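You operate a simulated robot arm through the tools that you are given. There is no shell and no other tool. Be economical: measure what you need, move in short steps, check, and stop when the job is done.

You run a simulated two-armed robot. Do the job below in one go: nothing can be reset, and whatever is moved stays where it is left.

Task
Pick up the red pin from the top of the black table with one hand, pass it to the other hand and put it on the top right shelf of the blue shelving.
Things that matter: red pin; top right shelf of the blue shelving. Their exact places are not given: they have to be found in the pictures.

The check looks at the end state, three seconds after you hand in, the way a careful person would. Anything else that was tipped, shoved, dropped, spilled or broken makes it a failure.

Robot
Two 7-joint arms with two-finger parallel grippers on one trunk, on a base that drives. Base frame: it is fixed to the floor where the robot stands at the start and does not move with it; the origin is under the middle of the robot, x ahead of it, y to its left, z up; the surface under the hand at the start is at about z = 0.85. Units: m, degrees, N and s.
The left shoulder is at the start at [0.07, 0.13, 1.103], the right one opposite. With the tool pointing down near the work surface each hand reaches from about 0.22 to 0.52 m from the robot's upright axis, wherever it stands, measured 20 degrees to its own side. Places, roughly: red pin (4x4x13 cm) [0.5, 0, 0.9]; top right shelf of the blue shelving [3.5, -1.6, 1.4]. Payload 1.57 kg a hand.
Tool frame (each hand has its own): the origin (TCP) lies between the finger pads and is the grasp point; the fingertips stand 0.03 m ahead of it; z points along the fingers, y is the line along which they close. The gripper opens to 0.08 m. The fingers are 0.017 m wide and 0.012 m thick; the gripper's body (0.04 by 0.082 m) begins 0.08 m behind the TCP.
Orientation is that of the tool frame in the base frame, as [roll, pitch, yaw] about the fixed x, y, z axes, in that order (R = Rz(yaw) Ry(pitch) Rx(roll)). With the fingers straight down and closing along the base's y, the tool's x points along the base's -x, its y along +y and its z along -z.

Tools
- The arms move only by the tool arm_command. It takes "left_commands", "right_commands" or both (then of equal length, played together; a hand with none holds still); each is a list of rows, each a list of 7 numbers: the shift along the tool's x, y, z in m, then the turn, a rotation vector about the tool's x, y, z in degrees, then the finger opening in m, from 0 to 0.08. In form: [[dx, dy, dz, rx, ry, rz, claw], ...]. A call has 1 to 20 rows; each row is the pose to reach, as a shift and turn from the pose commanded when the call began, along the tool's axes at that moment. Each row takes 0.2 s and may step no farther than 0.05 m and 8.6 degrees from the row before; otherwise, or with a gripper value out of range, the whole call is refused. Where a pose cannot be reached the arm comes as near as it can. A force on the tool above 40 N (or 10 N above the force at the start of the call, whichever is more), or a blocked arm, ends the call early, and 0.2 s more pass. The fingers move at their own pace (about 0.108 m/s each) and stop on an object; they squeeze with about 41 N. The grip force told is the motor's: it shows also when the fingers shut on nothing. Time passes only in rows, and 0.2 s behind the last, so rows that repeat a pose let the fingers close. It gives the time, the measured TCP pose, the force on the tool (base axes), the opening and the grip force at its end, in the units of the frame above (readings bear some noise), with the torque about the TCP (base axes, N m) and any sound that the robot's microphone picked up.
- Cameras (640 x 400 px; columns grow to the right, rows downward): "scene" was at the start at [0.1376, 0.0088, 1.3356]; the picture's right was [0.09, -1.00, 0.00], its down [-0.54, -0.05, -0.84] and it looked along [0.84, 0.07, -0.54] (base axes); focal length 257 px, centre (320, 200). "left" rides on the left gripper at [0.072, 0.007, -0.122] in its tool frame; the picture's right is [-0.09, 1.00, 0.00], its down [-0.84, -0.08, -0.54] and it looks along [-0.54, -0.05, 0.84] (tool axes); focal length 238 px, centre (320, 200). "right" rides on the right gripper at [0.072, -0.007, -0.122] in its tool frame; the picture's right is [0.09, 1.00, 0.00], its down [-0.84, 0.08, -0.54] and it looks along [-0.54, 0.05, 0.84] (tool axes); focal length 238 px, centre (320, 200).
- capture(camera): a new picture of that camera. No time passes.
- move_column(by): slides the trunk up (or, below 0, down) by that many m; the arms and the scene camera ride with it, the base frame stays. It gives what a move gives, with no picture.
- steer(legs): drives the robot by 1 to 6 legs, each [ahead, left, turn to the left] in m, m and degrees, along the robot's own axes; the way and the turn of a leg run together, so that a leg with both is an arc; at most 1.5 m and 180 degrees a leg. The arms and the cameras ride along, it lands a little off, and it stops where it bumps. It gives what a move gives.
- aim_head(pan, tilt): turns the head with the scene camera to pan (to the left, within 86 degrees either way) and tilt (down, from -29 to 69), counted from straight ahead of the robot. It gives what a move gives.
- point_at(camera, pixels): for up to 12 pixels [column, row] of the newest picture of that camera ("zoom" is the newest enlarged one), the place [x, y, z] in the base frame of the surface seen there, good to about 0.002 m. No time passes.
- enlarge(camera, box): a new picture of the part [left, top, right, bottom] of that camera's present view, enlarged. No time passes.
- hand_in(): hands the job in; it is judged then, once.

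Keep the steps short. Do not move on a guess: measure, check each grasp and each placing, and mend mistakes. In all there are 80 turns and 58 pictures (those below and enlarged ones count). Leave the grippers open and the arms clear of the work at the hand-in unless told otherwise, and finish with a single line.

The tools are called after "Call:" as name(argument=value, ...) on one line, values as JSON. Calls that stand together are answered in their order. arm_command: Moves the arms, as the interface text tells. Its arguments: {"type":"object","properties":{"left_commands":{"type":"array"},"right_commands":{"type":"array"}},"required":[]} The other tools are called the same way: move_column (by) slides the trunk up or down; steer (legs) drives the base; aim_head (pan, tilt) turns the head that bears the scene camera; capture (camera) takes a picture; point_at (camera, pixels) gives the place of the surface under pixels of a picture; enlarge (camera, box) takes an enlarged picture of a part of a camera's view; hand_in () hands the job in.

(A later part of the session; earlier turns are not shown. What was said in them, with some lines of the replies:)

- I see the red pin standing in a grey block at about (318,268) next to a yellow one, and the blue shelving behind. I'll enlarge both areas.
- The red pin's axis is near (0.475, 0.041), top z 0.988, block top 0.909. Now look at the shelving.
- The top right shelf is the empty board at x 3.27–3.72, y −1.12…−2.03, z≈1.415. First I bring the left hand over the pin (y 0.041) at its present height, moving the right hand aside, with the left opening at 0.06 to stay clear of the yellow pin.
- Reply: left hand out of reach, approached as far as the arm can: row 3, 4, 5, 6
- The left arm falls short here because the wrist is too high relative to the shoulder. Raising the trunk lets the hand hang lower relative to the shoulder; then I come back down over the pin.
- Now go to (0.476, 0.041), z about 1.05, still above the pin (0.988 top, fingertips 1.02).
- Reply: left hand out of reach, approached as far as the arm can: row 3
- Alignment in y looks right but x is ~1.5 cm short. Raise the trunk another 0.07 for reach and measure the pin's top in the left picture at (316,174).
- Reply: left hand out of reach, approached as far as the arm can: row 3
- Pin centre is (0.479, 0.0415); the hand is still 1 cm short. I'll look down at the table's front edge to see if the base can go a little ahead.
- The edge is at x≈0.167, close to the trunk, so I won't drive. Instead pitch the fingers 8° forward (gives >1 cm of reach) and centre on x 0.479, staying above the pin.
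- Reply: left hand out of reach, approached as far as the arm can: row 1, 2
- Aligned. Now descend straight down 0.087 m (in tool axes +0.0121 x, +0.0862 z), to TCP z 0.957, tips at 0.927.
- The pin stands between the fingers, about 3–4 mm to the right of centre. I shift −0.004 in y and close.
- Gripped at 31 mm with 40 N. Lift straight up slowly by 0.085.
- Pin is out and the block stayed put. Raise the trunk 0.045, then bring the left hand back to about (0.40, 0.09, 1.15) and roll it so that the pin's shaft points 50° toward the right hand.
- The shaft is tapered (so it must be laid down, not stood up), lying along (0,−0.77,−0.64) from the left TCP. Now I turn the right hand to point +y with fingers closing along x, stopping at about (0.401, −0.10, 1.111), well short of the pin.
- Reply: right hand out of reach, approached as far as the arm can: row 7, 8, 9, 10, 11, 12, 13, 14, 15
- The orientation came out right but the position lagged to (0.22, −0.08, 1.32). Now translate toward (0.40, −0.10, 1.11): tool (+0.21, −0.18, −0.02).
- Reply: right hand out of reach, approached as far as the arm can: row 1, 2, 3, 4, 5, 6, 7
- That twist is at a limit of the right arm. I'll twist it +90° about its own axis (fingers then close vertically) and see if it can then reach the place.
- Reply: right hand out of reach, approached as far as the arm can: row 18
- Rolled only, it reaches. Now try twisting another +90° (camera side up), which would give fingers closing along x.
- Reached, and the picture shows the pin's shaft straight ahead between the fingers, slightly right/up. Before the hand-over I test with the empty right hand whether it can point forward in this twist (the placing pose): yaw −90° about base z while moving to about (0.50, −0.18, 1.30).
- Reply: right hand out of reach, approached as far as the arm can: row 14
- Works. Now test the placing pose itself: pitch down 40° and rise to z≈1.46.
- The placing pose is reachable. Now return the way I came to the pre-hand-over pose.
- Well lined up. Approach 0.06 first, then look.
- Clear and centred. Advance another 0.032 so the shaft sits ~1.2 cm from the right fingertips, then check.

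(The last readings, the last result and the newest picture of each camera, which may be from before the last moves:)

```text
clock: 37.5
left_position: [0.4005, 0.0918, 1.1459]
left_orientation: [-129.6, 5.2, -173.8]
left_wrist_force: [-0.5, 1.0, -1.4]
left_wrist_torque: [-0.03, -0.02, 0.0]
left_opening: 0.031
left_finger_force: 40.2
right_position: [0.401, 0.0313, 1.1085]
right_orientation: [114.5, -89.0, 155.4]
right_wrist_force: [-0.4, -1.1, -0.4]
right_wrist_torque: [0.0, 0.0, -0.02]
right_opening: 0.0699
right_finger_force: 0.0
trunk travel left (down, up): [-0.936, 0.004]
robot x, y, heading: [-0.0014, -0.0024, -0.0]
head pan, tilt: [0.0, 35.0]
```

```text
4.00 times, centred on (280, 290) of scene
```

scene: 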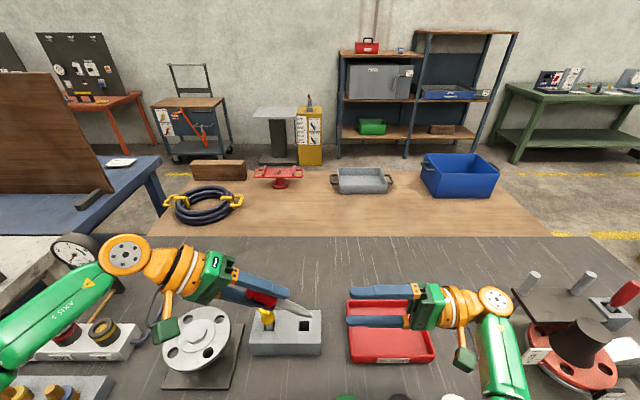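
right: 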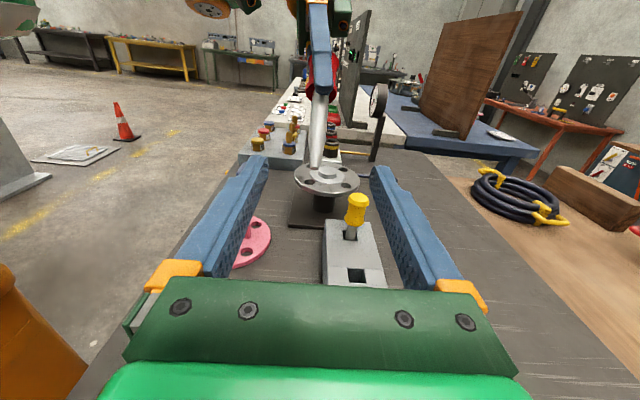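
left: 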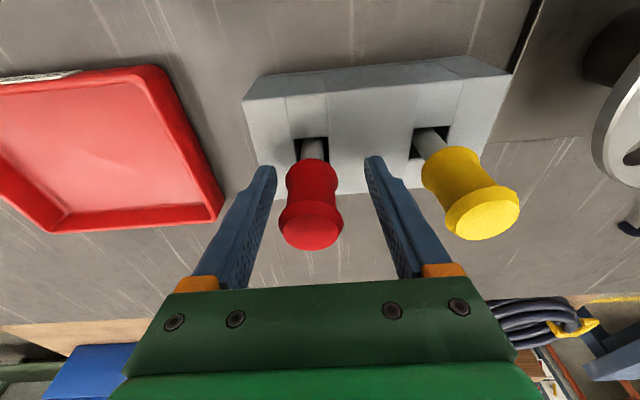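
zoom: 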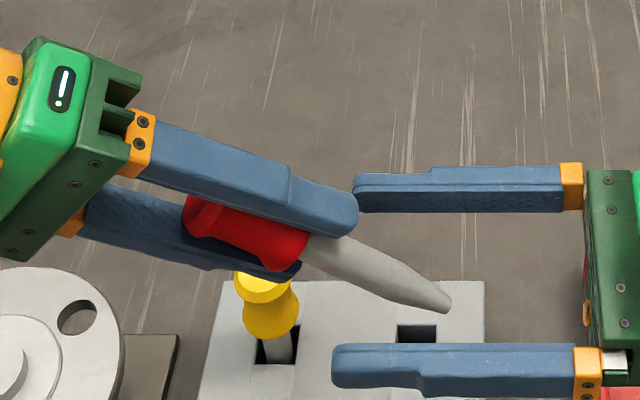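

Centred on the shaft (x 322 versus finger middle ≈318). Close the right hand on the shaft while the left still holds.

Call:
arm_command(right_commands=[[0, 0, 0, 0, 0, 0, 0.05], [0, 0, 0, 0, 0, 0, 0.03], [0, 0, 0, 0, 0, 0, 0.015], [0, 0, 0, 0, 0, 0, 0.005], [0, 0, 0, 0, 0, 0, 0.005]])

Call:
enlarge(camera="scene", box=[200, 240, 360, 340])

```text
clock: 38.7
left_position: [0.4001, 0.0907, 1.1464]
left_orientation: [-129.7, 5.2, -173.8]
left_wrist_force: [-8.0, -3.2, -1.1]
left_wrist_torque: [0.14, -0.06, 0.09]
left_opening: 0.0311
left_finger_force: 40.1
right_position: [0.4009, 0.0307, 1.1096]
right_orientation: [112.4, -89.1, 157.4]
right_wrist_force: [7.0, 2.7, -0.6]
right_wrist_torque: [-0.28, 0.34, -0.55]
right_opening: 0.0164
right_finger_force: 31.8
trunk travel left (down, up): [-0.936, 0.004]
robot x, y, heading: [0.0016, 0.0021, -0.2]
head pan, tilt: [0.0, 35.0]
```

```text
4.00 times, centred on (280, 290) of scene
```

zoom: 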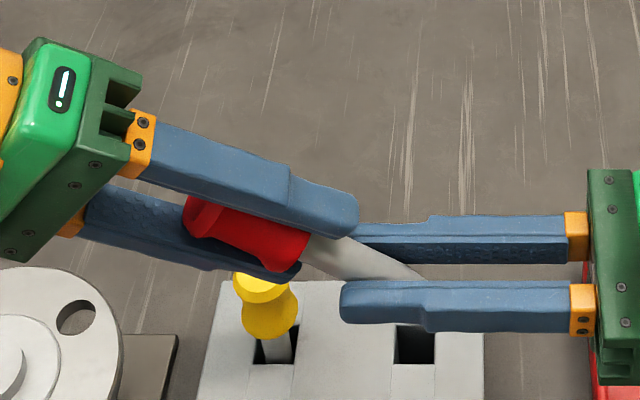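

Right hand holds the shaft (16 mm). Let it settle, then open the left.

Call:
arm_command(right_commands=[[0, 0, 0, 0, 0, 0, 0.0], [0, 0, 0, 0, 0, 0, 0.0], [0, 0, 0, 0, 0, 0, 0.0], [0, 0, 0, 0, 0, 0, 0.0], [0, 0, 0, 0, 0, 0, 0.0]], left_commands=[[0, 0, 0, 0, 0, 0, 0.01], [0, 0, 0, 0, 0, 0, 0.03], [0, 0, 0, 0, 0, 0, 0.045], [0, 0, 0, 0, 0, 0, 0.06], [0, 0, 0, 0, 0, 0, 0.06]])

Call:
enlarge(camera="scene", box=[200, 240, 360, 340])

```text
clock: 39.9
left_position: [0.4017, 0.0907, 1.1461]
left_orientation: [-129.7, 5.2, -173.8]
left_wrist_force: [0.8, -0.3, -0.6]
left_wrist_torque: [0.0, 0.03, -0.01]
left_opening: 0.0601
left_finger_force: 0.0
right_position: [0.4013, 0.0306, 1.1095]
right_orientation: [111.8, -89.0, 158.0]
right_wrist_force: [0.0, -0.2, 0.9]
right_wrist_torque: [-0.07, 0.03, -0.04]
right_opening: 0.0161
right_finger_force: 31.3
trunk travel left (down, up): [-0.936, 0.004]
robot x, y, heading: [0.002, -0.0009, -0.3]
head pan, tilt: [0.0, 35.0]
```

```text
4.00 times, centred on (280, 290) of scene
```

zoom: 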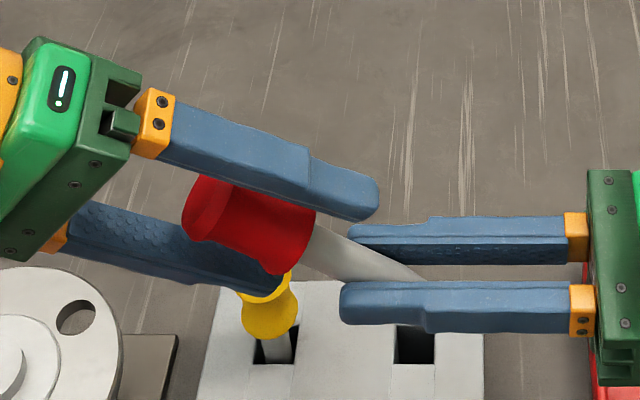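

The right hand holds the pin alone. Retract the left hand along its axis by 0.12.

Call:
arm_command(left_commands=[[0, 0, -0.02, 0, 0, 0, 0.065], [0, 0, -0.05, 0, 0, 0, 0.065], [0, 0, -0.08, 0, 0, 0, 0.065], [0, 0, -0.12, 0, 0, 0, 0.065]])

Call:
capture(camera="scene")

```text
clock: 40.9
left_position: [0.3843, 0.1804, 1.2239]
left_orientation: [-129.7, 5.2, -173.8]
left_wrist_force: [-0.5, 0.1, 0.6]
left_wrist_torque: [-0.04, 0.0, 0.01]
left_opening: 0.065
left_finger_force: 0.0
right_position: [0.4007, 0.031, 1.1097]
right_orientation: [113.0, -89.1, 156.9]
right_wrist_force: [0.7, 0.4, 0.4]
right_wrist_torque: [-0.08, -0.01, 0.04]
right_opening: 0.0163
right_finger_force: 31.7
trunk travel left (down, up): [-0.936, 0.004]
robot x, y, heading: [-0.0021, 0.0011, -0.2]
head pan, tilt: [0.0, 35.0]
```

```text
25 pictures are left
```

scene: 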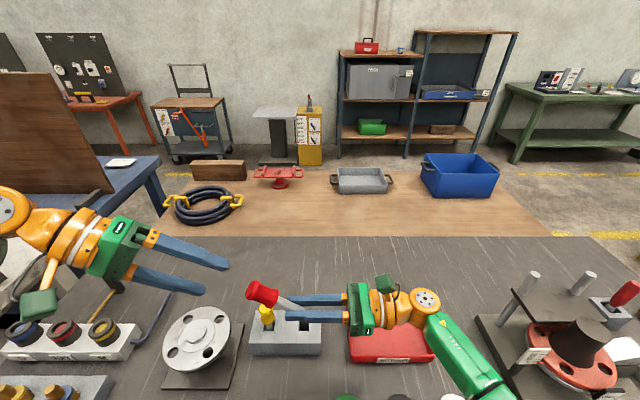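

Hand-over done. Now move the right hand away to the right and up, then yaw it forward (rows as tested), and roll the left hand back upright and tucked in.

Call:
arm_command(right_commands=[[0, 0, -0.03, 0, 0, 0, 0], [0, 0, -0.065, 0, 0, 0, 0], [0.03, 0, -0.1, 0, 0, 0, 0], [0.07, 0.0, -0.13, 0, 0, 0, 0], [0.11, 0.02, -0.15, 0, 0, 0, 0], [0.15, 0.03, -0.17, -8, 0, 0, 0], [0.19, 0.04, -0.19, -16, 0, 0, 0], [0.19, 0.05, -0.2, -24, 0, 0, 0], [0.19, 0.06, -0.207, -32, 0, 0, 0], [0.19, 0.07, -0.207, -40, 0, 0, 0], [0.19, 0.08, -0.207, -48, 0, 0, 0], [0.19, 0.09, -0.207, -56, 0, 0, 0], [0.19, 0.094, -0.207, -64, 0, 0, 0], [0.19, 0.094, -0.207, -72, 0, 0, 0], [0.19, 0.094, -0.207, -80, 0, 0, 0]])

```text
clock: 44.1
left_position: [0.3862, 0.181, 1.2242]
left_orientation: [-129.6, 5.1, -173.8]
left_wrist_force: [0.3, -0.8, -0.9]
left_wrist_torque: [0.0, -0.02, 0.02]
left_opening: 0.0649
left_finger_force: 0.1
right_position: [0.4942, -0.1754, 1.3019]
right_orientation: [28.8, -89.0, 161.0]
right_wrist_force: [0.7, 0.1, -2.0]
right_wrist_torque: [-0.06, 0.07, -0.03]
right_opening: 0.0139
right_finger_force: 30.3
right hand out of reach, approached as far as the arm can: row 13
trunk travel left (down, up): [-0.936, 0.004]
robot x, y, heading: [0.0015, 0.0015, -0.0]
head pan, tilt: [0.0, 35.0]
```

The opening dropped from 16.3 to 13.9 mm; check that the tapered shaft isn't slipping.

Call:
enlarge(camera="right", box=[200, 20, 440, 270])

```text
1.60 times, centred on (320, 145) of right
```

zoom: 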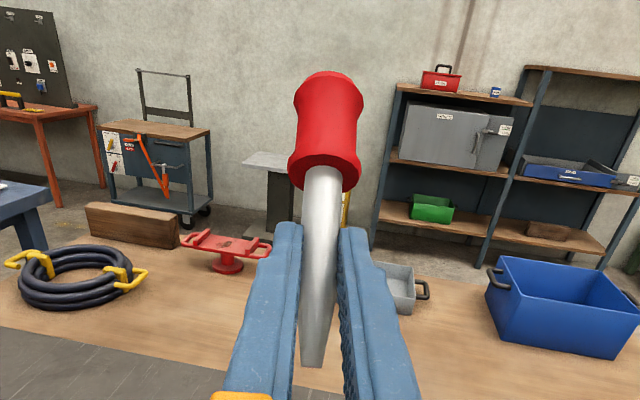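

Call:
point_at(camera="zoom", pixels=[[328, 76], [328, 110], [325, 160], [322, 190], [318, 240], [312, 350], [311, 362], [285, 230], [352, 235]])

```text
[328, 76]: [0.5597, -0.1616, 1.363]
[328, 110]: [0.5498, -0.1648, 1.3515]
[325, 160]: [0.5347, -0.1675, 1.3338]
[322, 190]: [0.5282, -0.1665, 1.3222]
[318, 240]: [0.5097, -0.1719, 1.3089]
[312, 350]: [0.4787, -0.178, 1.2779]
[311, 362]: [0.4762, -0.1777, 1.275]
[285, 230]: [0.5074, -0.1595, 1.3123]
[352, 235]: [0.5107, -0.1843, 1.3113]
```

The pin lies ~44° up from the finger axis, gripped ~4.5 cm from its tip: hardly slipped, and with the handle up gravity works against slipping. Now tuck the left hand (roll back upright, to about (0.30, 0.25, 1.15)), and look right with the head to plan the drive.

Call:
arm_command(left_commands=[[0.012, 0.014, -0.003, -7.1, 0, 1, 0.065], [0.024, 0.028, -0.006, -14.1, 0, 2, 0.065], [0.036, 0.042, -0.009, -21.2, 0, 3, 0.065], [0.048, 0.056, -0.012, -28.3, 0, 4, 0.065], [0.06, 0.07, -0.015, -35.4, 0, 5, 0.065], [0.072, 0.085, -0.018, -42.4, 0, 6, 0.065], [0.083, 0.0986, -0.0203, -49.5, 0, 6.95, 0.065]])

Call:
aim_head(pan=-55, tilt=30)

Call:
capture(camera="scene")

```text
clock: 45.7
left_position: [0.2984, 0.2513, 1.1536]
left_orientation: [179.8, 8.1, -179.9]
left_wrist_force: [-0.3, 0.2, 0.0]
left_wrist_torque: [0.0, 0.02, -0.01]
left_opening: 0.065
left_finger_force: 0.1
right_position: [0.4914, -0.176, 1.303]
right_orientation: [30.4, -89.0, 159.6]
right_wrist_force: [0.1, 0.2, -2.5]
right_wrist_torque: [0.01, 0.07, 0.02]
right_opening: 0.015
right_finger_force: 31.0
trunk travel left (down, up): [-0.936, 0.004]
robot x, y, heading: [0.0001, -0.0004, 0.2]
head pan, tilt: [0.0, 35.0]
```

```text
clock: 46.9
left_position: [0.2993, 0.2502, 1.1545]
left_orientation: [-179.8, 8.0, -179.8]
left_wrist_force: [-0.9, -0.1, -0.2]
left_wrist_torque: [0.03, 0.0, 0.02]
left_opening: 0.0648
left_finger_force: 0.2
right_position: [0.493, -0.1765, 1.3021]
right_orientation: [31.3, -89.0, 158.6]
right_wrist_force: [0.0, 0.7, -1.7]
right_wrist_torque: [-0.01, 0.11, 0.04]
right_opening: 0.0151
right_finger_force: 31.3
trunk travel left (down, up): [-0.936, 0.004]
robot x, y, heading: [0.0021, -0.0021, -0.2]
head pan, tilt: [-55.0, 30.0]
```

```text
23 pictures are left
```

scene: 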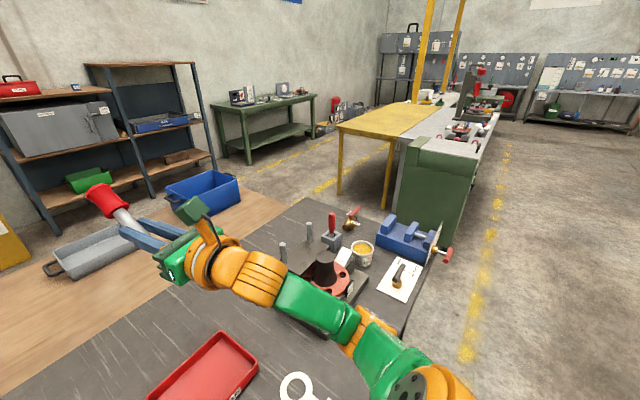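

Call:
point_at(camera="scene", pixels=[[310, 200], [408, 330], [340, 128], [405, 145], [287, 205], [340, 195], [405, 240], [455, 245], [470, 340], [250, 162], [260, 195], [470, 165]])

```text
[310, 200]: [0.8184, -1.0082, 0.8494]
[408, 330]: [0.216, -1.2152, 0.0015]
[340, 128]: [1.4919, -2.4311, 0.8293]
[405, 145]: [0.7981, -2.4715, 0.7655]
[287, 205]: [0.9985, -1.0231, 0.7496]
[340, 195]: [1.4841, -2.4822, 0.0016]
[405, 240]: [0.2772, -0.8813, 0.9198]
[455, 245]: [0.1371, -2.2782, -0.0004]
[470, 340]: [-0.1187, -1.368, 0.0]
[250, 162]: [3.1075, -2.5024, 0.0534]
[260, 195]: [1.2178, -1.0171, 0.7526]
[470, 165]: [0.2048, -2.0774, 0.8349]
```

Table right edge y≈−1.01, yellow table/green cabinet begin y≈−2.1…−2.4, so there is a ~1 m aisle. Back off 0.08 and slide right 1.5 m in two legs.

Call:
steer(legs=[[-0.08, 0, 0], [0, -0.8, 0], [0, -0.7, 0]])

Call:
aim_head(pan=-20, tilt=38)

Call:
capture(camera="scene")

```text
clock: 55.4
left_position: [0.2095, -1.2727, 1.1524]
left_orientation: [-179.9, 8.1, 179.9]
left_wrist_force: [0.8, 0.0, 0.1]
left_wrist_torque: [0.0, 0.04, 0.02]
left_opening: 0.0652
left_finger_force: 0.2
right_position: [0.4028, -1.6997, 1.3024]
right_orientation: [35.2, -89.0, 154.5]
right_wrist_force: [0.1, 0.2, -2.1]
right_wrist_torque: [-0.01, 0.12, 0.0]
right_opening: 0.0148
right_finger_force: 30.7
trunk travel left (down, up): [-0.936, 0.004]
robot x, y, heading: [-0.0882, -1.5239, -0.3]
head pan, tilt: [-55.0, 30.0]
```

```text
clock: 56.4
left_position: [0.21, -1.2748, 1.1533]
left_orientation: [180.0, 8.0, 179.9]
left_wrist_force: [0.0, -0.1, 0.3]
left_wrist_torque: [0.03, -0.02, 0.01]
left_opening: 0.0651
left_finger_force: 0.0
right_position: [0.4031, -1.7011, 1.3027]
right_orientation: [30.2, -89.0, 159.4]
right_wrist_force: [0.7, -0.4, -1.5]
right_wrist_torque: [-0.04, 0.07, -0.04]
right_opening: 0.0152
right_finger_force: 30.6
trunk travel left (down, up): [-0.936, 0.004]
robot x, y, heading: [-0.0888, -1.5219, -0.2]
head pan, tilt: [-20.0, 38.0]
```

```text
22 pictures are left
```

scene: 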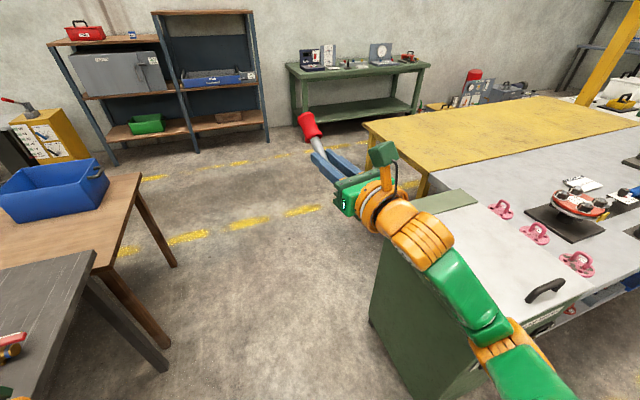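

Call:
point_at(camera="scene", pixels=[[372, 235], [375, 325], [470, 195], [365, 122], [95, 255], [140, 175], [165, 265], [160, 370], [510, 395], [200, 300], [245, 225], [470, 340]])

```text
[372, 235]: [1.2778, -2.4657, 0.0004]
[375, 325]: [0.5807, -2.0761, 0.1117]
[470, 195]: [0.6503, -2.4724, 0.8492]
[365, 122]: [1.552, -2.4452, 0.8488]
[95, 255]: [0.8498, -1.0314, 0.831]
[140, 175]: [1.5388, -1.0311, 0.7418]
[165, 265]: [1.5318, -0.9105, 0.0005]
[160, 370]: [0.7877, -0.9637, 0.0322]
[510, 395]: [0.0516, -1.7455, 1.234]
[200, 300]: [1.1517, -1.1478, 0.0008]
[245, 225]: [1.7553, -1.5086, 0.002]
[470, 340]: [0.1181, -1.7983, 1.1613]
```

The aisle is y −1.03…−2.07, I'm at −1.52: centred. Drive ahead 2.25 m.

Call:
steer(legs=[[1.15, 0, 0], [1.1, 0, 0]])

Call:
aim_head(pan=0, tilt=20)

Call:
capture(camera="scene")

```text
clock: 67.4
left_position: [2.4463, -1.299, 1.1533]
left_orientation: [180.0, 8.0, 178.6]
left_wrist_force: [-0.7, 0.2, -0.7]
left_wrist_torque: [0.0, 0.0, -0.02]
left_opening: 0.065
left_finger_force: 0.0
right_position: [2.6297, -1.7306, 1.3027]
right_orientation: [30.1, -89.0, 158.3]
right_wrist_force: [-0.2, -0.2, -1.6]
right_wrist_torque: [-0.05, 0.09, -0.02]
right_opening: 0.0153
right_finger_force: 31.4
trunk travel left (down, up): [-0.936, 0.004]
robot x, y, heading: [2.1418, -1.5413, -1.6]
head pan, tilt: [-20.0, 38.0]
```

```text
clock: 68.3
left_position: [2.4468, -1.2981, 1.1536]
left_orientation: [180.0, 8.0, 178.5]
left_wrist_force: [-0.2, 0.1, -0.3]
left_wrist_torque: [0.02, -0.01, -0.03]
left_opening: 0.0647
left_finger_force: 0.0
right_position: [2.6305, -1.7292, 1.3026]
right_orientation: [31.5, -89.1, 157.0]
right_wrist_force: [-0.7, 0.4, -1.7]
right_wrist_torque: [0.01, 0.08, 0.01]
right_opening: 0.0152
right_finger_force: 30.7
trunk travel left (down, up): [-0.936, 0.004]
robot x, y, heading: [2.1446, -1.5424, -1.6]
head pan, tilt: [0.0, 20.0]
```

```text
21 pictures are left
```

scene: 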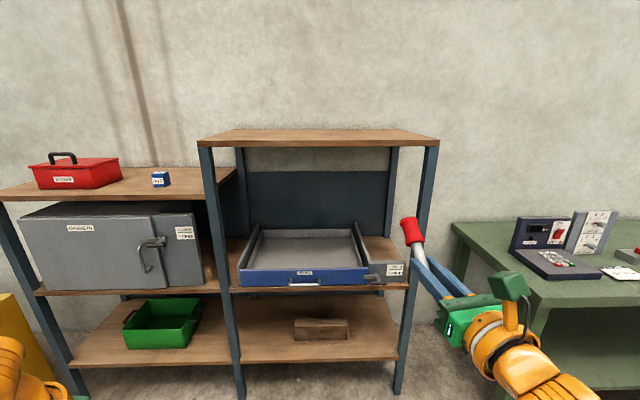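

Call:
point_at(camera="scene", pixels=[[320, 143], [320, 147], [320, 135], [215, 143], [430, 143], [320, 131], [310, 284], [330, 290], [395, 380], [240, 380], [320, 355]])

Call:
aim_head(pan=0, tilt=69)

Call:
capture(camera="scene")

```text
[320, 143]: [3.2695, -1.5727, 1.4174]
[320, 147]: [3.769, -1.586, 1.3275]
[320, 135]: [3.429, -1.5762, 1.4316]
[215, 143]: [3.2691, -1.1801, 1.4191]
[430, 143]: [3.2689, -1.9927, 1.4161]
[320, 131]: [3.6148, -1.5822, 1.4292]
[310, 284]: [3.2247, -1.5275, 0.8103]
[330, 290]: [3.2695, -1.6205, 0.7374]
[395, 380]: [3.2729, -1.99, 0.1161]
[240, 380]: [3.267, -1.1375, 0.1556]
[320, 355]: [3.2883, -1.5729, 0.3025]
```

```text
clock: 69.4
left_position: [2.4466, -1.2993, 1.1546]
left_orientation: [180.0, 8.1, 178.6]
left_wrist_force: [0.5, 0.6, 0.4]
left_wrist_torque: [0.04, 0.01, 0.01]
left_opening: 0.0652
left_finger_force: 0.1
right_position: [2.6306, -1.7289, 1.302]
right_orientation: [31.5, -89.0, 157.0]
right_wrist_force: [0.3, 0.3, -1.7]
right_wrist_torque: [-0.04, 0.06, 0.0]
right_opening: 0.0149
right_finger_force: 30.4
trunk travel left (down, up): [-0.936, 0.004]
robot x, y, heading: [2.1428, -1.542, -1.6]
head pan, tilt: [0.0, 68.8]
```

```text
20 pictures are left
```

scene: 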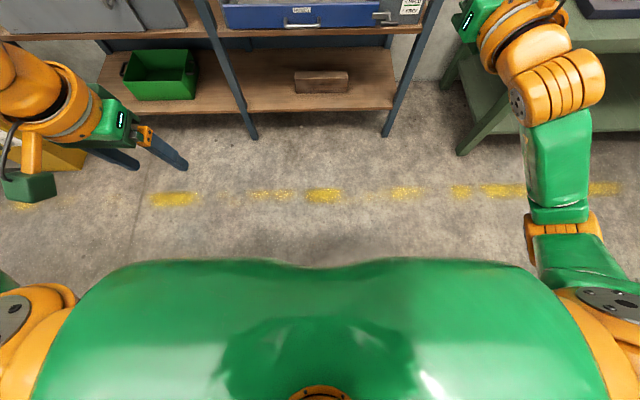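

Shelf top is z≈1.430, front edge x 3.269. In free air here, bring the right hand to the pre-place pose: pitch 39° down, z≈1.51 (well above the shelf top).

Call:
arm_command(right_commands=[[0.045, 0, 0, 0, -5, 0, 0], [0.09, 0, 0, 0, -12, 0, 0], [0.135, 0, 0, 0, -19, 0, 0], [0.18, 0, 0, 0, -26, 0, 0], [0.21, 0, 0, 0, -33, 0, 0], [0.21, 0, 0, 0, -39, 0, 0]])

Call:
enlarge(camera="right", box=[200, 20, 440, 270])

```text
clock: 70.8
left_position: [2.4465, -1.297, 1.1531]
left_orientation: [-179.9, 8.1, 178.5]
left_wrist_force: [0.6, -0.4, 0.1]
left_wrist_torque: [-0.03, -0.01, -0.02]
left_opening: 0.0649
left_finger_force: 0.1
right_position: [2.6187, -1.7307, 1.5048]
right_orientation: [178.8, -52.0, 9.4]
right_wrist_force: [0.3, -0.4, -1.1]
right_wrist_torque: [-0.02, 0.08, 0.03]
right_opening: 0.0152
right_finger_force: 30.8
right hand out of reach, approached as far as the arm can: row 6
trunk travel left (down, up): [-0.936, 0.004]
robot x, y, heading: [2.143, -1.5417, -1.4]
head pan, tilt: [0.0, 68.8]
```

```text
1.60 times, centred on (320, 145) of right
```

zoom: 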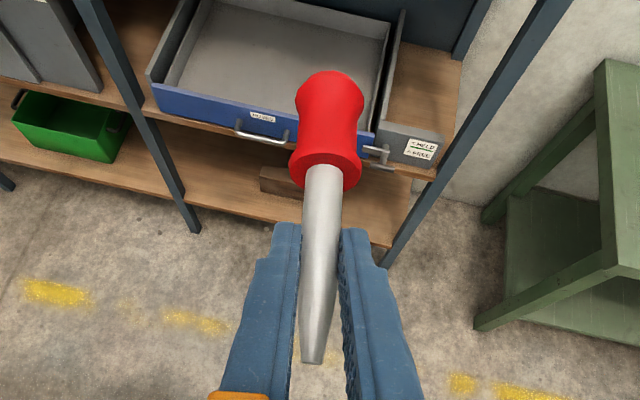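

Grip unchanged. Measure the pin's lie.

Call:
point_at(camera="zoom", pixels=[[329, 76], [329, 100], [326, 160], [322, 185], [320, 230], [313, 350], [311, 360]])

Call:
aim_head(pan=-5, tilt=25)

```text
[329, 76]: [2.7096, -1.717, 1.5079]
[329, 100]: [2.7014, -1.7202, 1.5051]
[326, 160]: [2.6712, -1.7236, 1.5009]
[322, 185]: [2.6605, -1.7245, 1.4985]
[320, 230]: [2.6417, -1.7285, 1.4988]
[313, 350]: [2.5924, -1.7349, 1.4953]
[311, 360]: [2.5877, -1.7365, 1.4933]
```

```text
clock: 72.0
left_position: [2.4461, -1.2978, 1.1534]
left_orientation: [-180.0, 8.0, 178.6]
left_wrist_force: [0.3, 0.2, 1.3]
left_wrist_torque: [0.0, -0.04, -0.03]
left_opening: 0.065
left_finger_force: 0.1
right_position: [2.6189, -1.7328, 1.5031]
right_orientation: [179.2, -51.9, 9.0]
right_wrist_force: [-1.2, -0.1, -1.8]
right_wrist_torque: [-0.03, 0.09, 0.0]
right_opening: 0.0151
right_finger_force: 31.1
trunk travel left (down, up): [-0.936, 0.004]
robot x, y, heading: [2.1417, -1.544, -1.5]
head pan, tilt: [-5.0, 25.0]
```

The pin is level: handle bottom is ~3.2 cm below the TCP, so it would touch first. Tuck the left hand back 6 cm, drive ahead 0.45 m, and check with the left camera how far the base sticks out.

Call:
arm_command(left_commands=[[0.03, 0, 0, 0, 0, 0, 0.065], [0.06, 0, 0, 0, 0, 0, 0.065]])

Call:
steer(legs=[[0.45, 0, 1.5]])

Call:
capture(camera="left")

Call:
capture(camera="scene")

```text
clock: 72.5
left_position: [2.3933, -1.2916, 1.1442]
left_orientation: [-179.9, 8.0, 178.6]
left_wrist_force: [-0.2, 0.2, 1.3]
left_wrist_torque: [0.0, -0.03, 0.0]
left_opening: 0.0647
left_finger_force: 0.0
left hand out of reach, approached as far as the arm can: row 2
right_position: [2.6149, -1.7322, 1.5069]
right_orientation: [179.2, -52.0, 9.1]
right_wrist_force: [-0.4, 0.2, -0.7]
right_wrist_torque: [-0.07, 0.07, -0.03]
right_opening: 0.0151
right_finger_force: 31.3
trunk travel left (down, up): [-0.936, 0.004]
robot x, y, heading: [2.1416, -1.5409, -1.5]
head pan, tilt: [-5.0, 25.0]
```

```text
clock: 75.2
left_position: [2.8257, -1.2865, 1.1445]
left_orientation: [-179.9, 8.0, -179.3]
left_wrist_force: [-0.1, -0.4, 0.9]
left_wrist_torque: [-0.03, -0.04, -0.02]
left_opening: 0.0647
left_finger_force: 0.0
right_position: [3.0621, -1.7196, 1.5071]
right_orientation: [179.0, -52.0, 11.1]
right_wrist_force: [-1.1, -1.0, -0.8]
right_wrist_torque: [-0.05, 0.08, 0.02]
right_opening: 0.0154
right_finger_force: 31.3
trunk travel left (down, up): [-0.936, 0.004]
robot x, y, heading: [2.5864, -1.5434, 0.3]
head pan, tilt: [-5.0, 25.0]
```

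```text
18 pictures are left
```

left: 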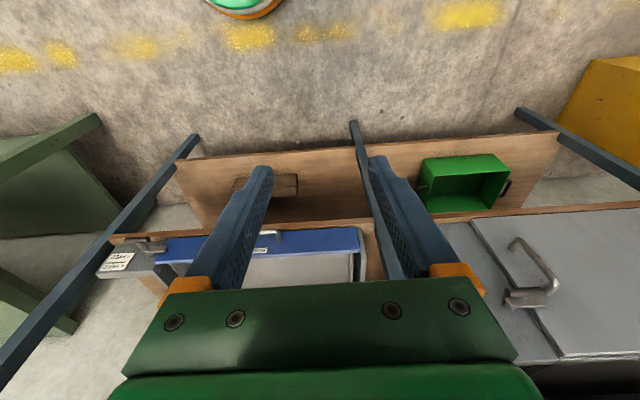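

```text
17 pictures are left
```

scene: 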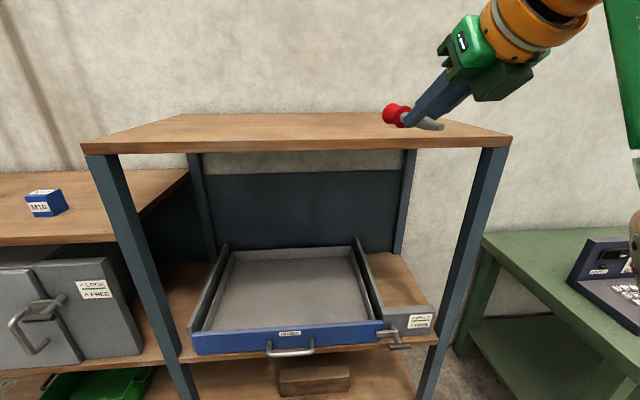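

The round base is visible at the top of the left picture (248,15). Measure its front.

Call:
point_at(camera="left", pixels=[[248, 18], [248, 10], [215, 6], [268, 236], [430, 190]])

```text
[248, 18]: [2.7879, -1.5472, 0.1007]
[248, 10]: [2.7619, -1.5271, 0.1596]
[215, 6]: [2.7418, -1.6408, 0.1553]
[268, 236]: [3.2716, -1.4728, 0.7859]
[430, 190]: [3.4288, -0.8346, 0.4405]
```

The base front is only ~0.21 m ahead of the axis, so driving 0.33 m on leaves ample room. Drive.

Call:
steer(legs=[[0.33, 0, 0]])

Call:
capture(camera="right")

Call:
capture(camera="scene")

```text
clock: 77.4
left_position: [3.1477, -1.2796, 1.1455]
left_orientation: [-179.8, 8.2, -178.8]
left_wrist_force: [-1.1, -1.0, -0.1]
left_wrist_torque: [0.02, 0.02, 0.03]
left_opening: 0.0648
left_finger_force: 0.0
right_position: [3.3876, -1.7094, 1.5062]
right_orientation: [179.1, -52.1, 11.5]
right_wrist_force: [-1.4, -0.7, -1.1]
right_wrist_torque: [-0.01, 0.08, 0.01]
right_opening: 0.015
right_finger_force: 31.2
trunk travel left (down, up): [-0.936, 0.004]
robot x, y, heading: [2.9072, -1.5408, 1.0]
head pan, tilt: [-5.0, 25.0]
```

```text
16 pictures are left
```

right: 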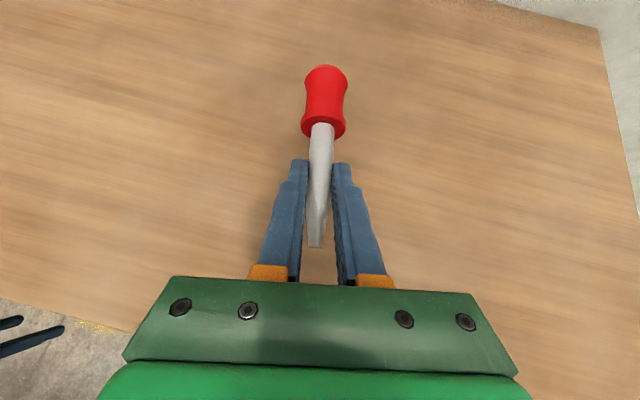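

```text
15 pictures are left
```

scene: 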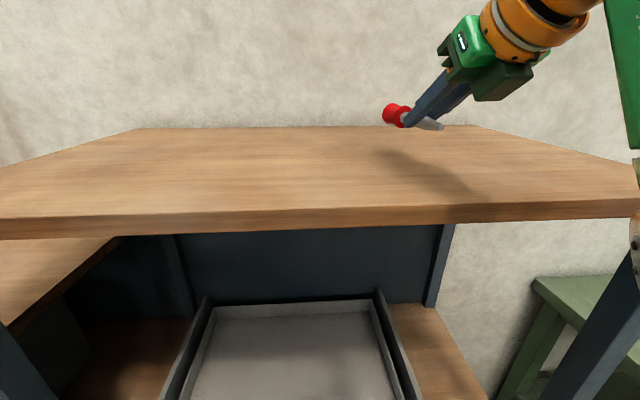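

The pin is over the board. Check the board height under it and lower 3.4 cm with the tip eased down 5°.

Call:
point_at(camera="right", pixels=[[270, 100], [380, 100], [240, 200], [400, 200], [325, 70], [325, 130], [316, 240]])

Call:
arm_command(right_commands=[[-0.0079, 0, 0.0062, 0, 1.5, 0, 0], [-0.0158, 0, 0.0123, 0, 3, 0, 0], [-0.0221, 0, 0.0172, 0, 4, 0, 0], [-0.0268, 0, 0.0209, 0, 5, 0, 0]])

Call:
capture(camera="right")

```text
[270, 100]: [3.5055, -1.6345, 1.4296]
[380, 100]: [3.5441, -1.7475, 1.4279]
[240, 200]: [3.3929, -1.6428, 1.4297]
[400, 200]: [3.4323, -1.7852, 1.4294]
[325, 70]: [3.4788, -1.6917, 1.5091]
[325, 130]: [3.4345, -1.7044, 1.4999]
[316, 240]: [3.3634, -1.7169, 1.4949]
```

```text
clock: 78.4
left_position: [3.1502, -1.2797, 1.1439]
left_orientation: [-179.9, 8.0, -178.7]
left_wrist_force: [0.4, 0.0, 0.7]
left_wrist_torque: [0.01, -0.01, -0.01]
left_opening: 0.0651
left_finger_force: 0.0
right_position: [3.3927, -1.7096, 1.4717]
right_orientation: [179.1, -56.8, 11.7]
right_wrist_force: [0.1, 0.1, -0.8]
right_wrist_torque: [-0.01, 0.09, 0.01]
right_opening: 0.015
right_finger_force: 31.4
trunk travel left (down, up): [-0.936, 0.004]
robot x, y, heading: [2.9089, -1.5403, 0.9]
head pan, tilt: [-5.0, 25.0]
```

```text
14 pictures are left
```

right: 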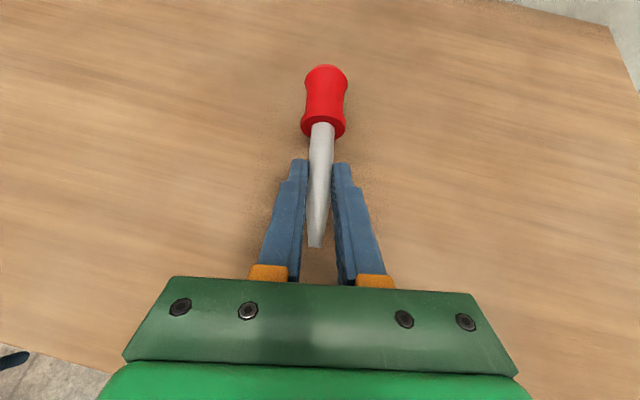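

Call:
point_at(camera="right", pixels=[[325, 68], [325, 72], [325, 128], [320, 145], [316, 235], [316, 243], [295, 165], [345, 170]])

```text
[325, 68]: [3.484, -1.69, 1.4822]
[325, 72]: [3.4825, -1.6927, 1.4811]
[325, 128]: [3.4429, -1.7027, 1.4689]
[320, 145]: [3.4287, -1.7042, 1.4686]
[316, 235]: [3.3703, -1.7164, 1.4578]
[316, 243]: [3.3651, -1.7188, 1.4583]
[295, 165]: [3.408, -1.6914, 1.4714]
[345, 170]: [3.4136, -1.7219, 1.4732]
```

About 1.5 cm still to go. Lower in 4 mm steps to 1.2 cm, watching the force.

Call:
arm_command(right_commands=[[-0.0033, 0, 0.0022, 0, 0, 0, 0], [-0.0067, 0, 0.0044, 0, 0, 0, 0], [-0.01, 0, 0.0066, 0, 0, 0, 0], [-0.01, 0, 0.0066, 0, 0, 0, 0]])

```text
clock: 79.4
left_position: [3.1511, -1.2791, 1.1436]
left_orientation: [-179.8, 8.1, -178.7]
left_wrist_force: [-0.1, -0.3, 0.5]
left_wrist_torque: [-0.02, -0.01, 0.01]
left_opening: 0.0651
left_finger_force: 0.1
right_position: [3.3927, -1.7086, 1.4592]
right_orientation: [179.2, -56.8, 11.7]
right_wrist_force: [0.4, 0.5, -1.3]
right_wrist_torque: [-0.02, 0.08, -0.02]
right_opening: 0.015
right_finger_force: 30.6
trunk travel left (down, up): [-0.936, 0.004]
robot x, y, heading: [2.9081, -1.5428, 1.1]
head pan, tilt: [-5.0, 25.0]
```

No contact yet. Another 4 mm in 1 mm steps.

Call:
arm_command(right_commands=[[-0.0008, 0, 0.0005, 0, 0, 0, 0], [-0.0017, 0, 0.0011, 0, 0, 0, 0], [-0.0025, 0, 0.0016, 0, 0, 0, 0], [-0.0033, 0, 0.0022, 0, 0, 0, 0], [-0.0033, 0, 0.0022, 0, 0, 0, 0]])

Call:
enlarge(camera="scene", box=[340, 80, 500, 180])

```text
clock: 80.6
left_position: [3.1489, -1.2789, 1.1433]
left_orientation: [-179.8, 8.0, -178.8]
left_wrist_force: [-0.4, -0.4, -0.2]
left_wrist_torque: [0.01, 0.04, -0.01]
left_opening: 0.0651
left_finger_force: 0.0
right_position: [3.3927, -1.7113, 1.4545]
right_orientation: [179.1, -56.9, 11.8]
right_wrist_force: [-0.1, 0.2, -1.9]
right_wrist_torque: [-0.01, 0.13, -0.01]
right_opening: 0.0151
right_finger_force: 31.3
trunk travel left (down, up): [-0.936, 0.004]
robot x, y, heading: [2.9057, -1.542, 1.0]
head pan, tilt: [-5.0, 25.0]
```

```text
4.00 times, centred on (420, 130) of scene
```

zoom: 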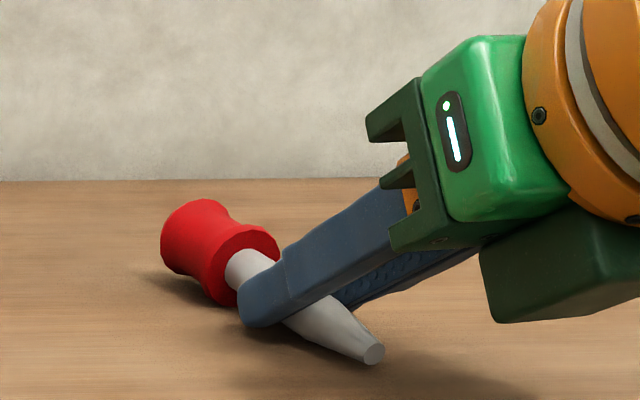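

The pin is within a few mm of the board, lying nearly parallel to it. Open slowly.

Call:
arm_command(right_commands=[[0, 0, 0, 0, 0, 0, 0.016], [0, 0, 0, 0, 0, 0, 0.018], [0, 0, 0, 0, 0, 0, 0.022], [0, 0, 0, 0, 0, 0, 0.026], [0, 0, 0, 0, 0, 0, 0.032], [0, 0, 0, 0, 0, 0, 0.04], [0, 0, 0, 0, 0, 0, 0.05], [0, 0, 0, 0, 0, 0, 0.05]])

Call:
capture(camera="right")

Call:
enlarge(camera="scene", box=[340, 80, 500, 180])

```text
clock: 82.4
left_position: [3.1494, -1.2794, 1.1441]
left_orientation: [-179.9, 8.0, -178.8]
left_wrist_force: [-0.3, -1.1, -0.6]
left_wrist_torque: [0.0, -0.01, 0.03]
left_opening: 0.065
left_finger_force: 0.0
right_position: [3.3911, -1.7115, 1.4544]
right_orientation: [179.1, -56.8, 11.7]
right_wrist_force: [-0.3, -0.6, 0.0]
right_wrist_torque: [0.01, 0.03, -0.01]
right_opening: 0.0499
right_finger_force: 0.1
trunk travel left (down, up): [-0.936, 0.004]
robot x, y, heading: [2.9041, -1.5365, 1.3]
head pan, tilt: [-5.0, 25.0]
```

```text
12 pictures are left
```

right: 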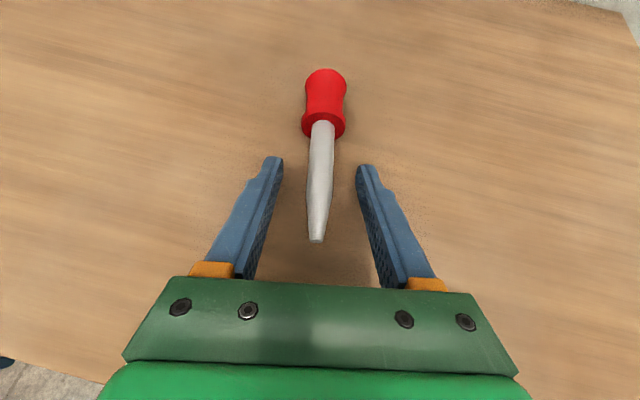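

```text
4.00 times, centred on (420, 130) of scene
```

zoom: 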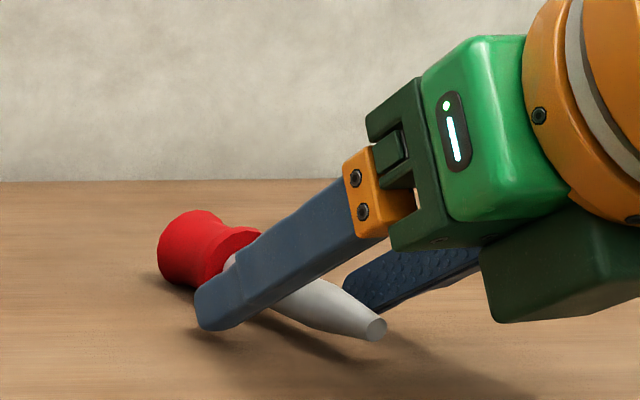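

The pin lies on the board, resting on its handle, still. Retract the right hand along its axis by 0.12, then up.

Call:
arm_command(right_commands=[[0, 0, -0.02, 0, 0, 0, 0.05], [0, 0, -0.045, 0, 0, 0, 0.05], [0, 0, -0.08, 0, 0, 0, 0.06], [0, 0, -0.12, 0, 0, 0, 0.06]])

Call:
capture(camera="right")

```text
clock: 83.4
left_position: [3.1485, -1.2793, 1.1442]
left_orientation: [-179.8, 8.1, -178.8]
left_wrist_force: [-0.1, -0.7, 0.2]
left_wrist_torque: [0.04, 0.0, 0.0]
left_opening: 0.065
left_finger_force: 0.0
right_position: [3.2895, -1.7304, 1.5244]
right_orientation: [179.1, -57.0, 11.7]
right_wrist_force: [-0.9, 0.5, -0.2]
right_wrist_torque: [-0.01, 0.03, -0.01]
right_opening: 0.0601
right_finger_force: 0.0
trunk travel left (down, up): [-0.936, 0.004]
robot x, y, heading: [2.9048, -1.5413, 1.1]
head pan, tilt: [-5.0, 25.0]
```

```text
10 pictures are left
```

right: 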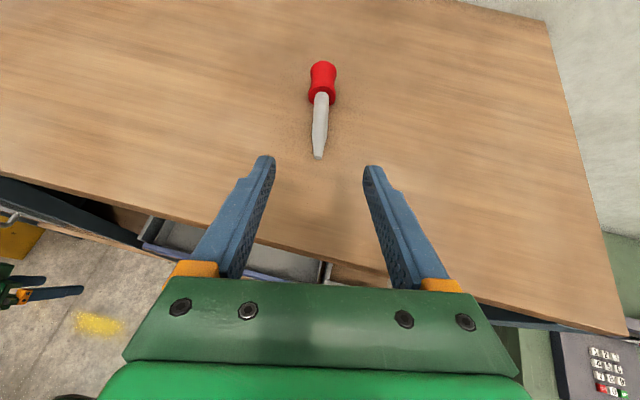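

Clear of the pin. Back the robot 0.4 m away and check the final state.

Call:
steer(legs=[[-0.4, 0, 0]])

Call:
capture(camera="scene")

Call:
enlarge(camera="scene", box=[280, 80, 440, 180])

```text
clock: 85.9
left_position: [2.7531, -1.286, 1.1441]
left_orientation: [-179.9, 7.9, -178.9]
left_wrist_force: [0.0, 0.2, -0.4]
left_wrist_torque: [-0.01, 0.02, 0.02]
left_opening: 0.0649
left_finger_force: 0.0
right_position: [2.8953, -1.7374, 1.5224]
right_orientation: [179.1, -56.7, 11.6]
right_wrist_force: [-0.3, -0.5, -0.1]
right_wrist_torque: [0.02, 0.0, 0.01]
right_opening: 0.06
right_finger_force: 0.0
trunk travel left (down, up): [-0.936, 0.004]
robot x, y, heading: [2.5045, -1.5486, 1.2]
head pan, tilt: [-5.0, 25.0]
```

```text
9 pictures are left
```

scene: 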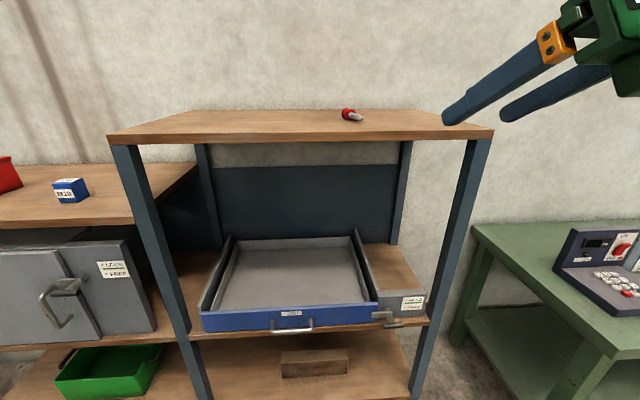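

```text
4.00 times, centred on (360, 130) of scene
```

zoom: 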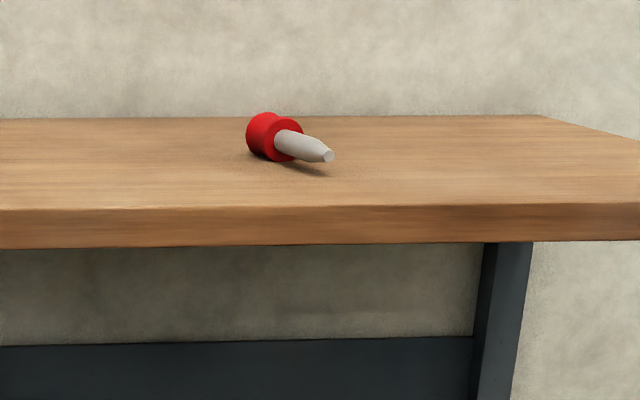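

The red pin lies at rest well inside the top right shelf, nothing else has moved, both grippers are open and clear. Hand in.

Call:
hand_in()

```text
The job is handed in.
```

The red pin was picked with the left hand, passed to the right hand and is lying at rest on the top right shelf of the blue shelving; both grippers are open and clear.
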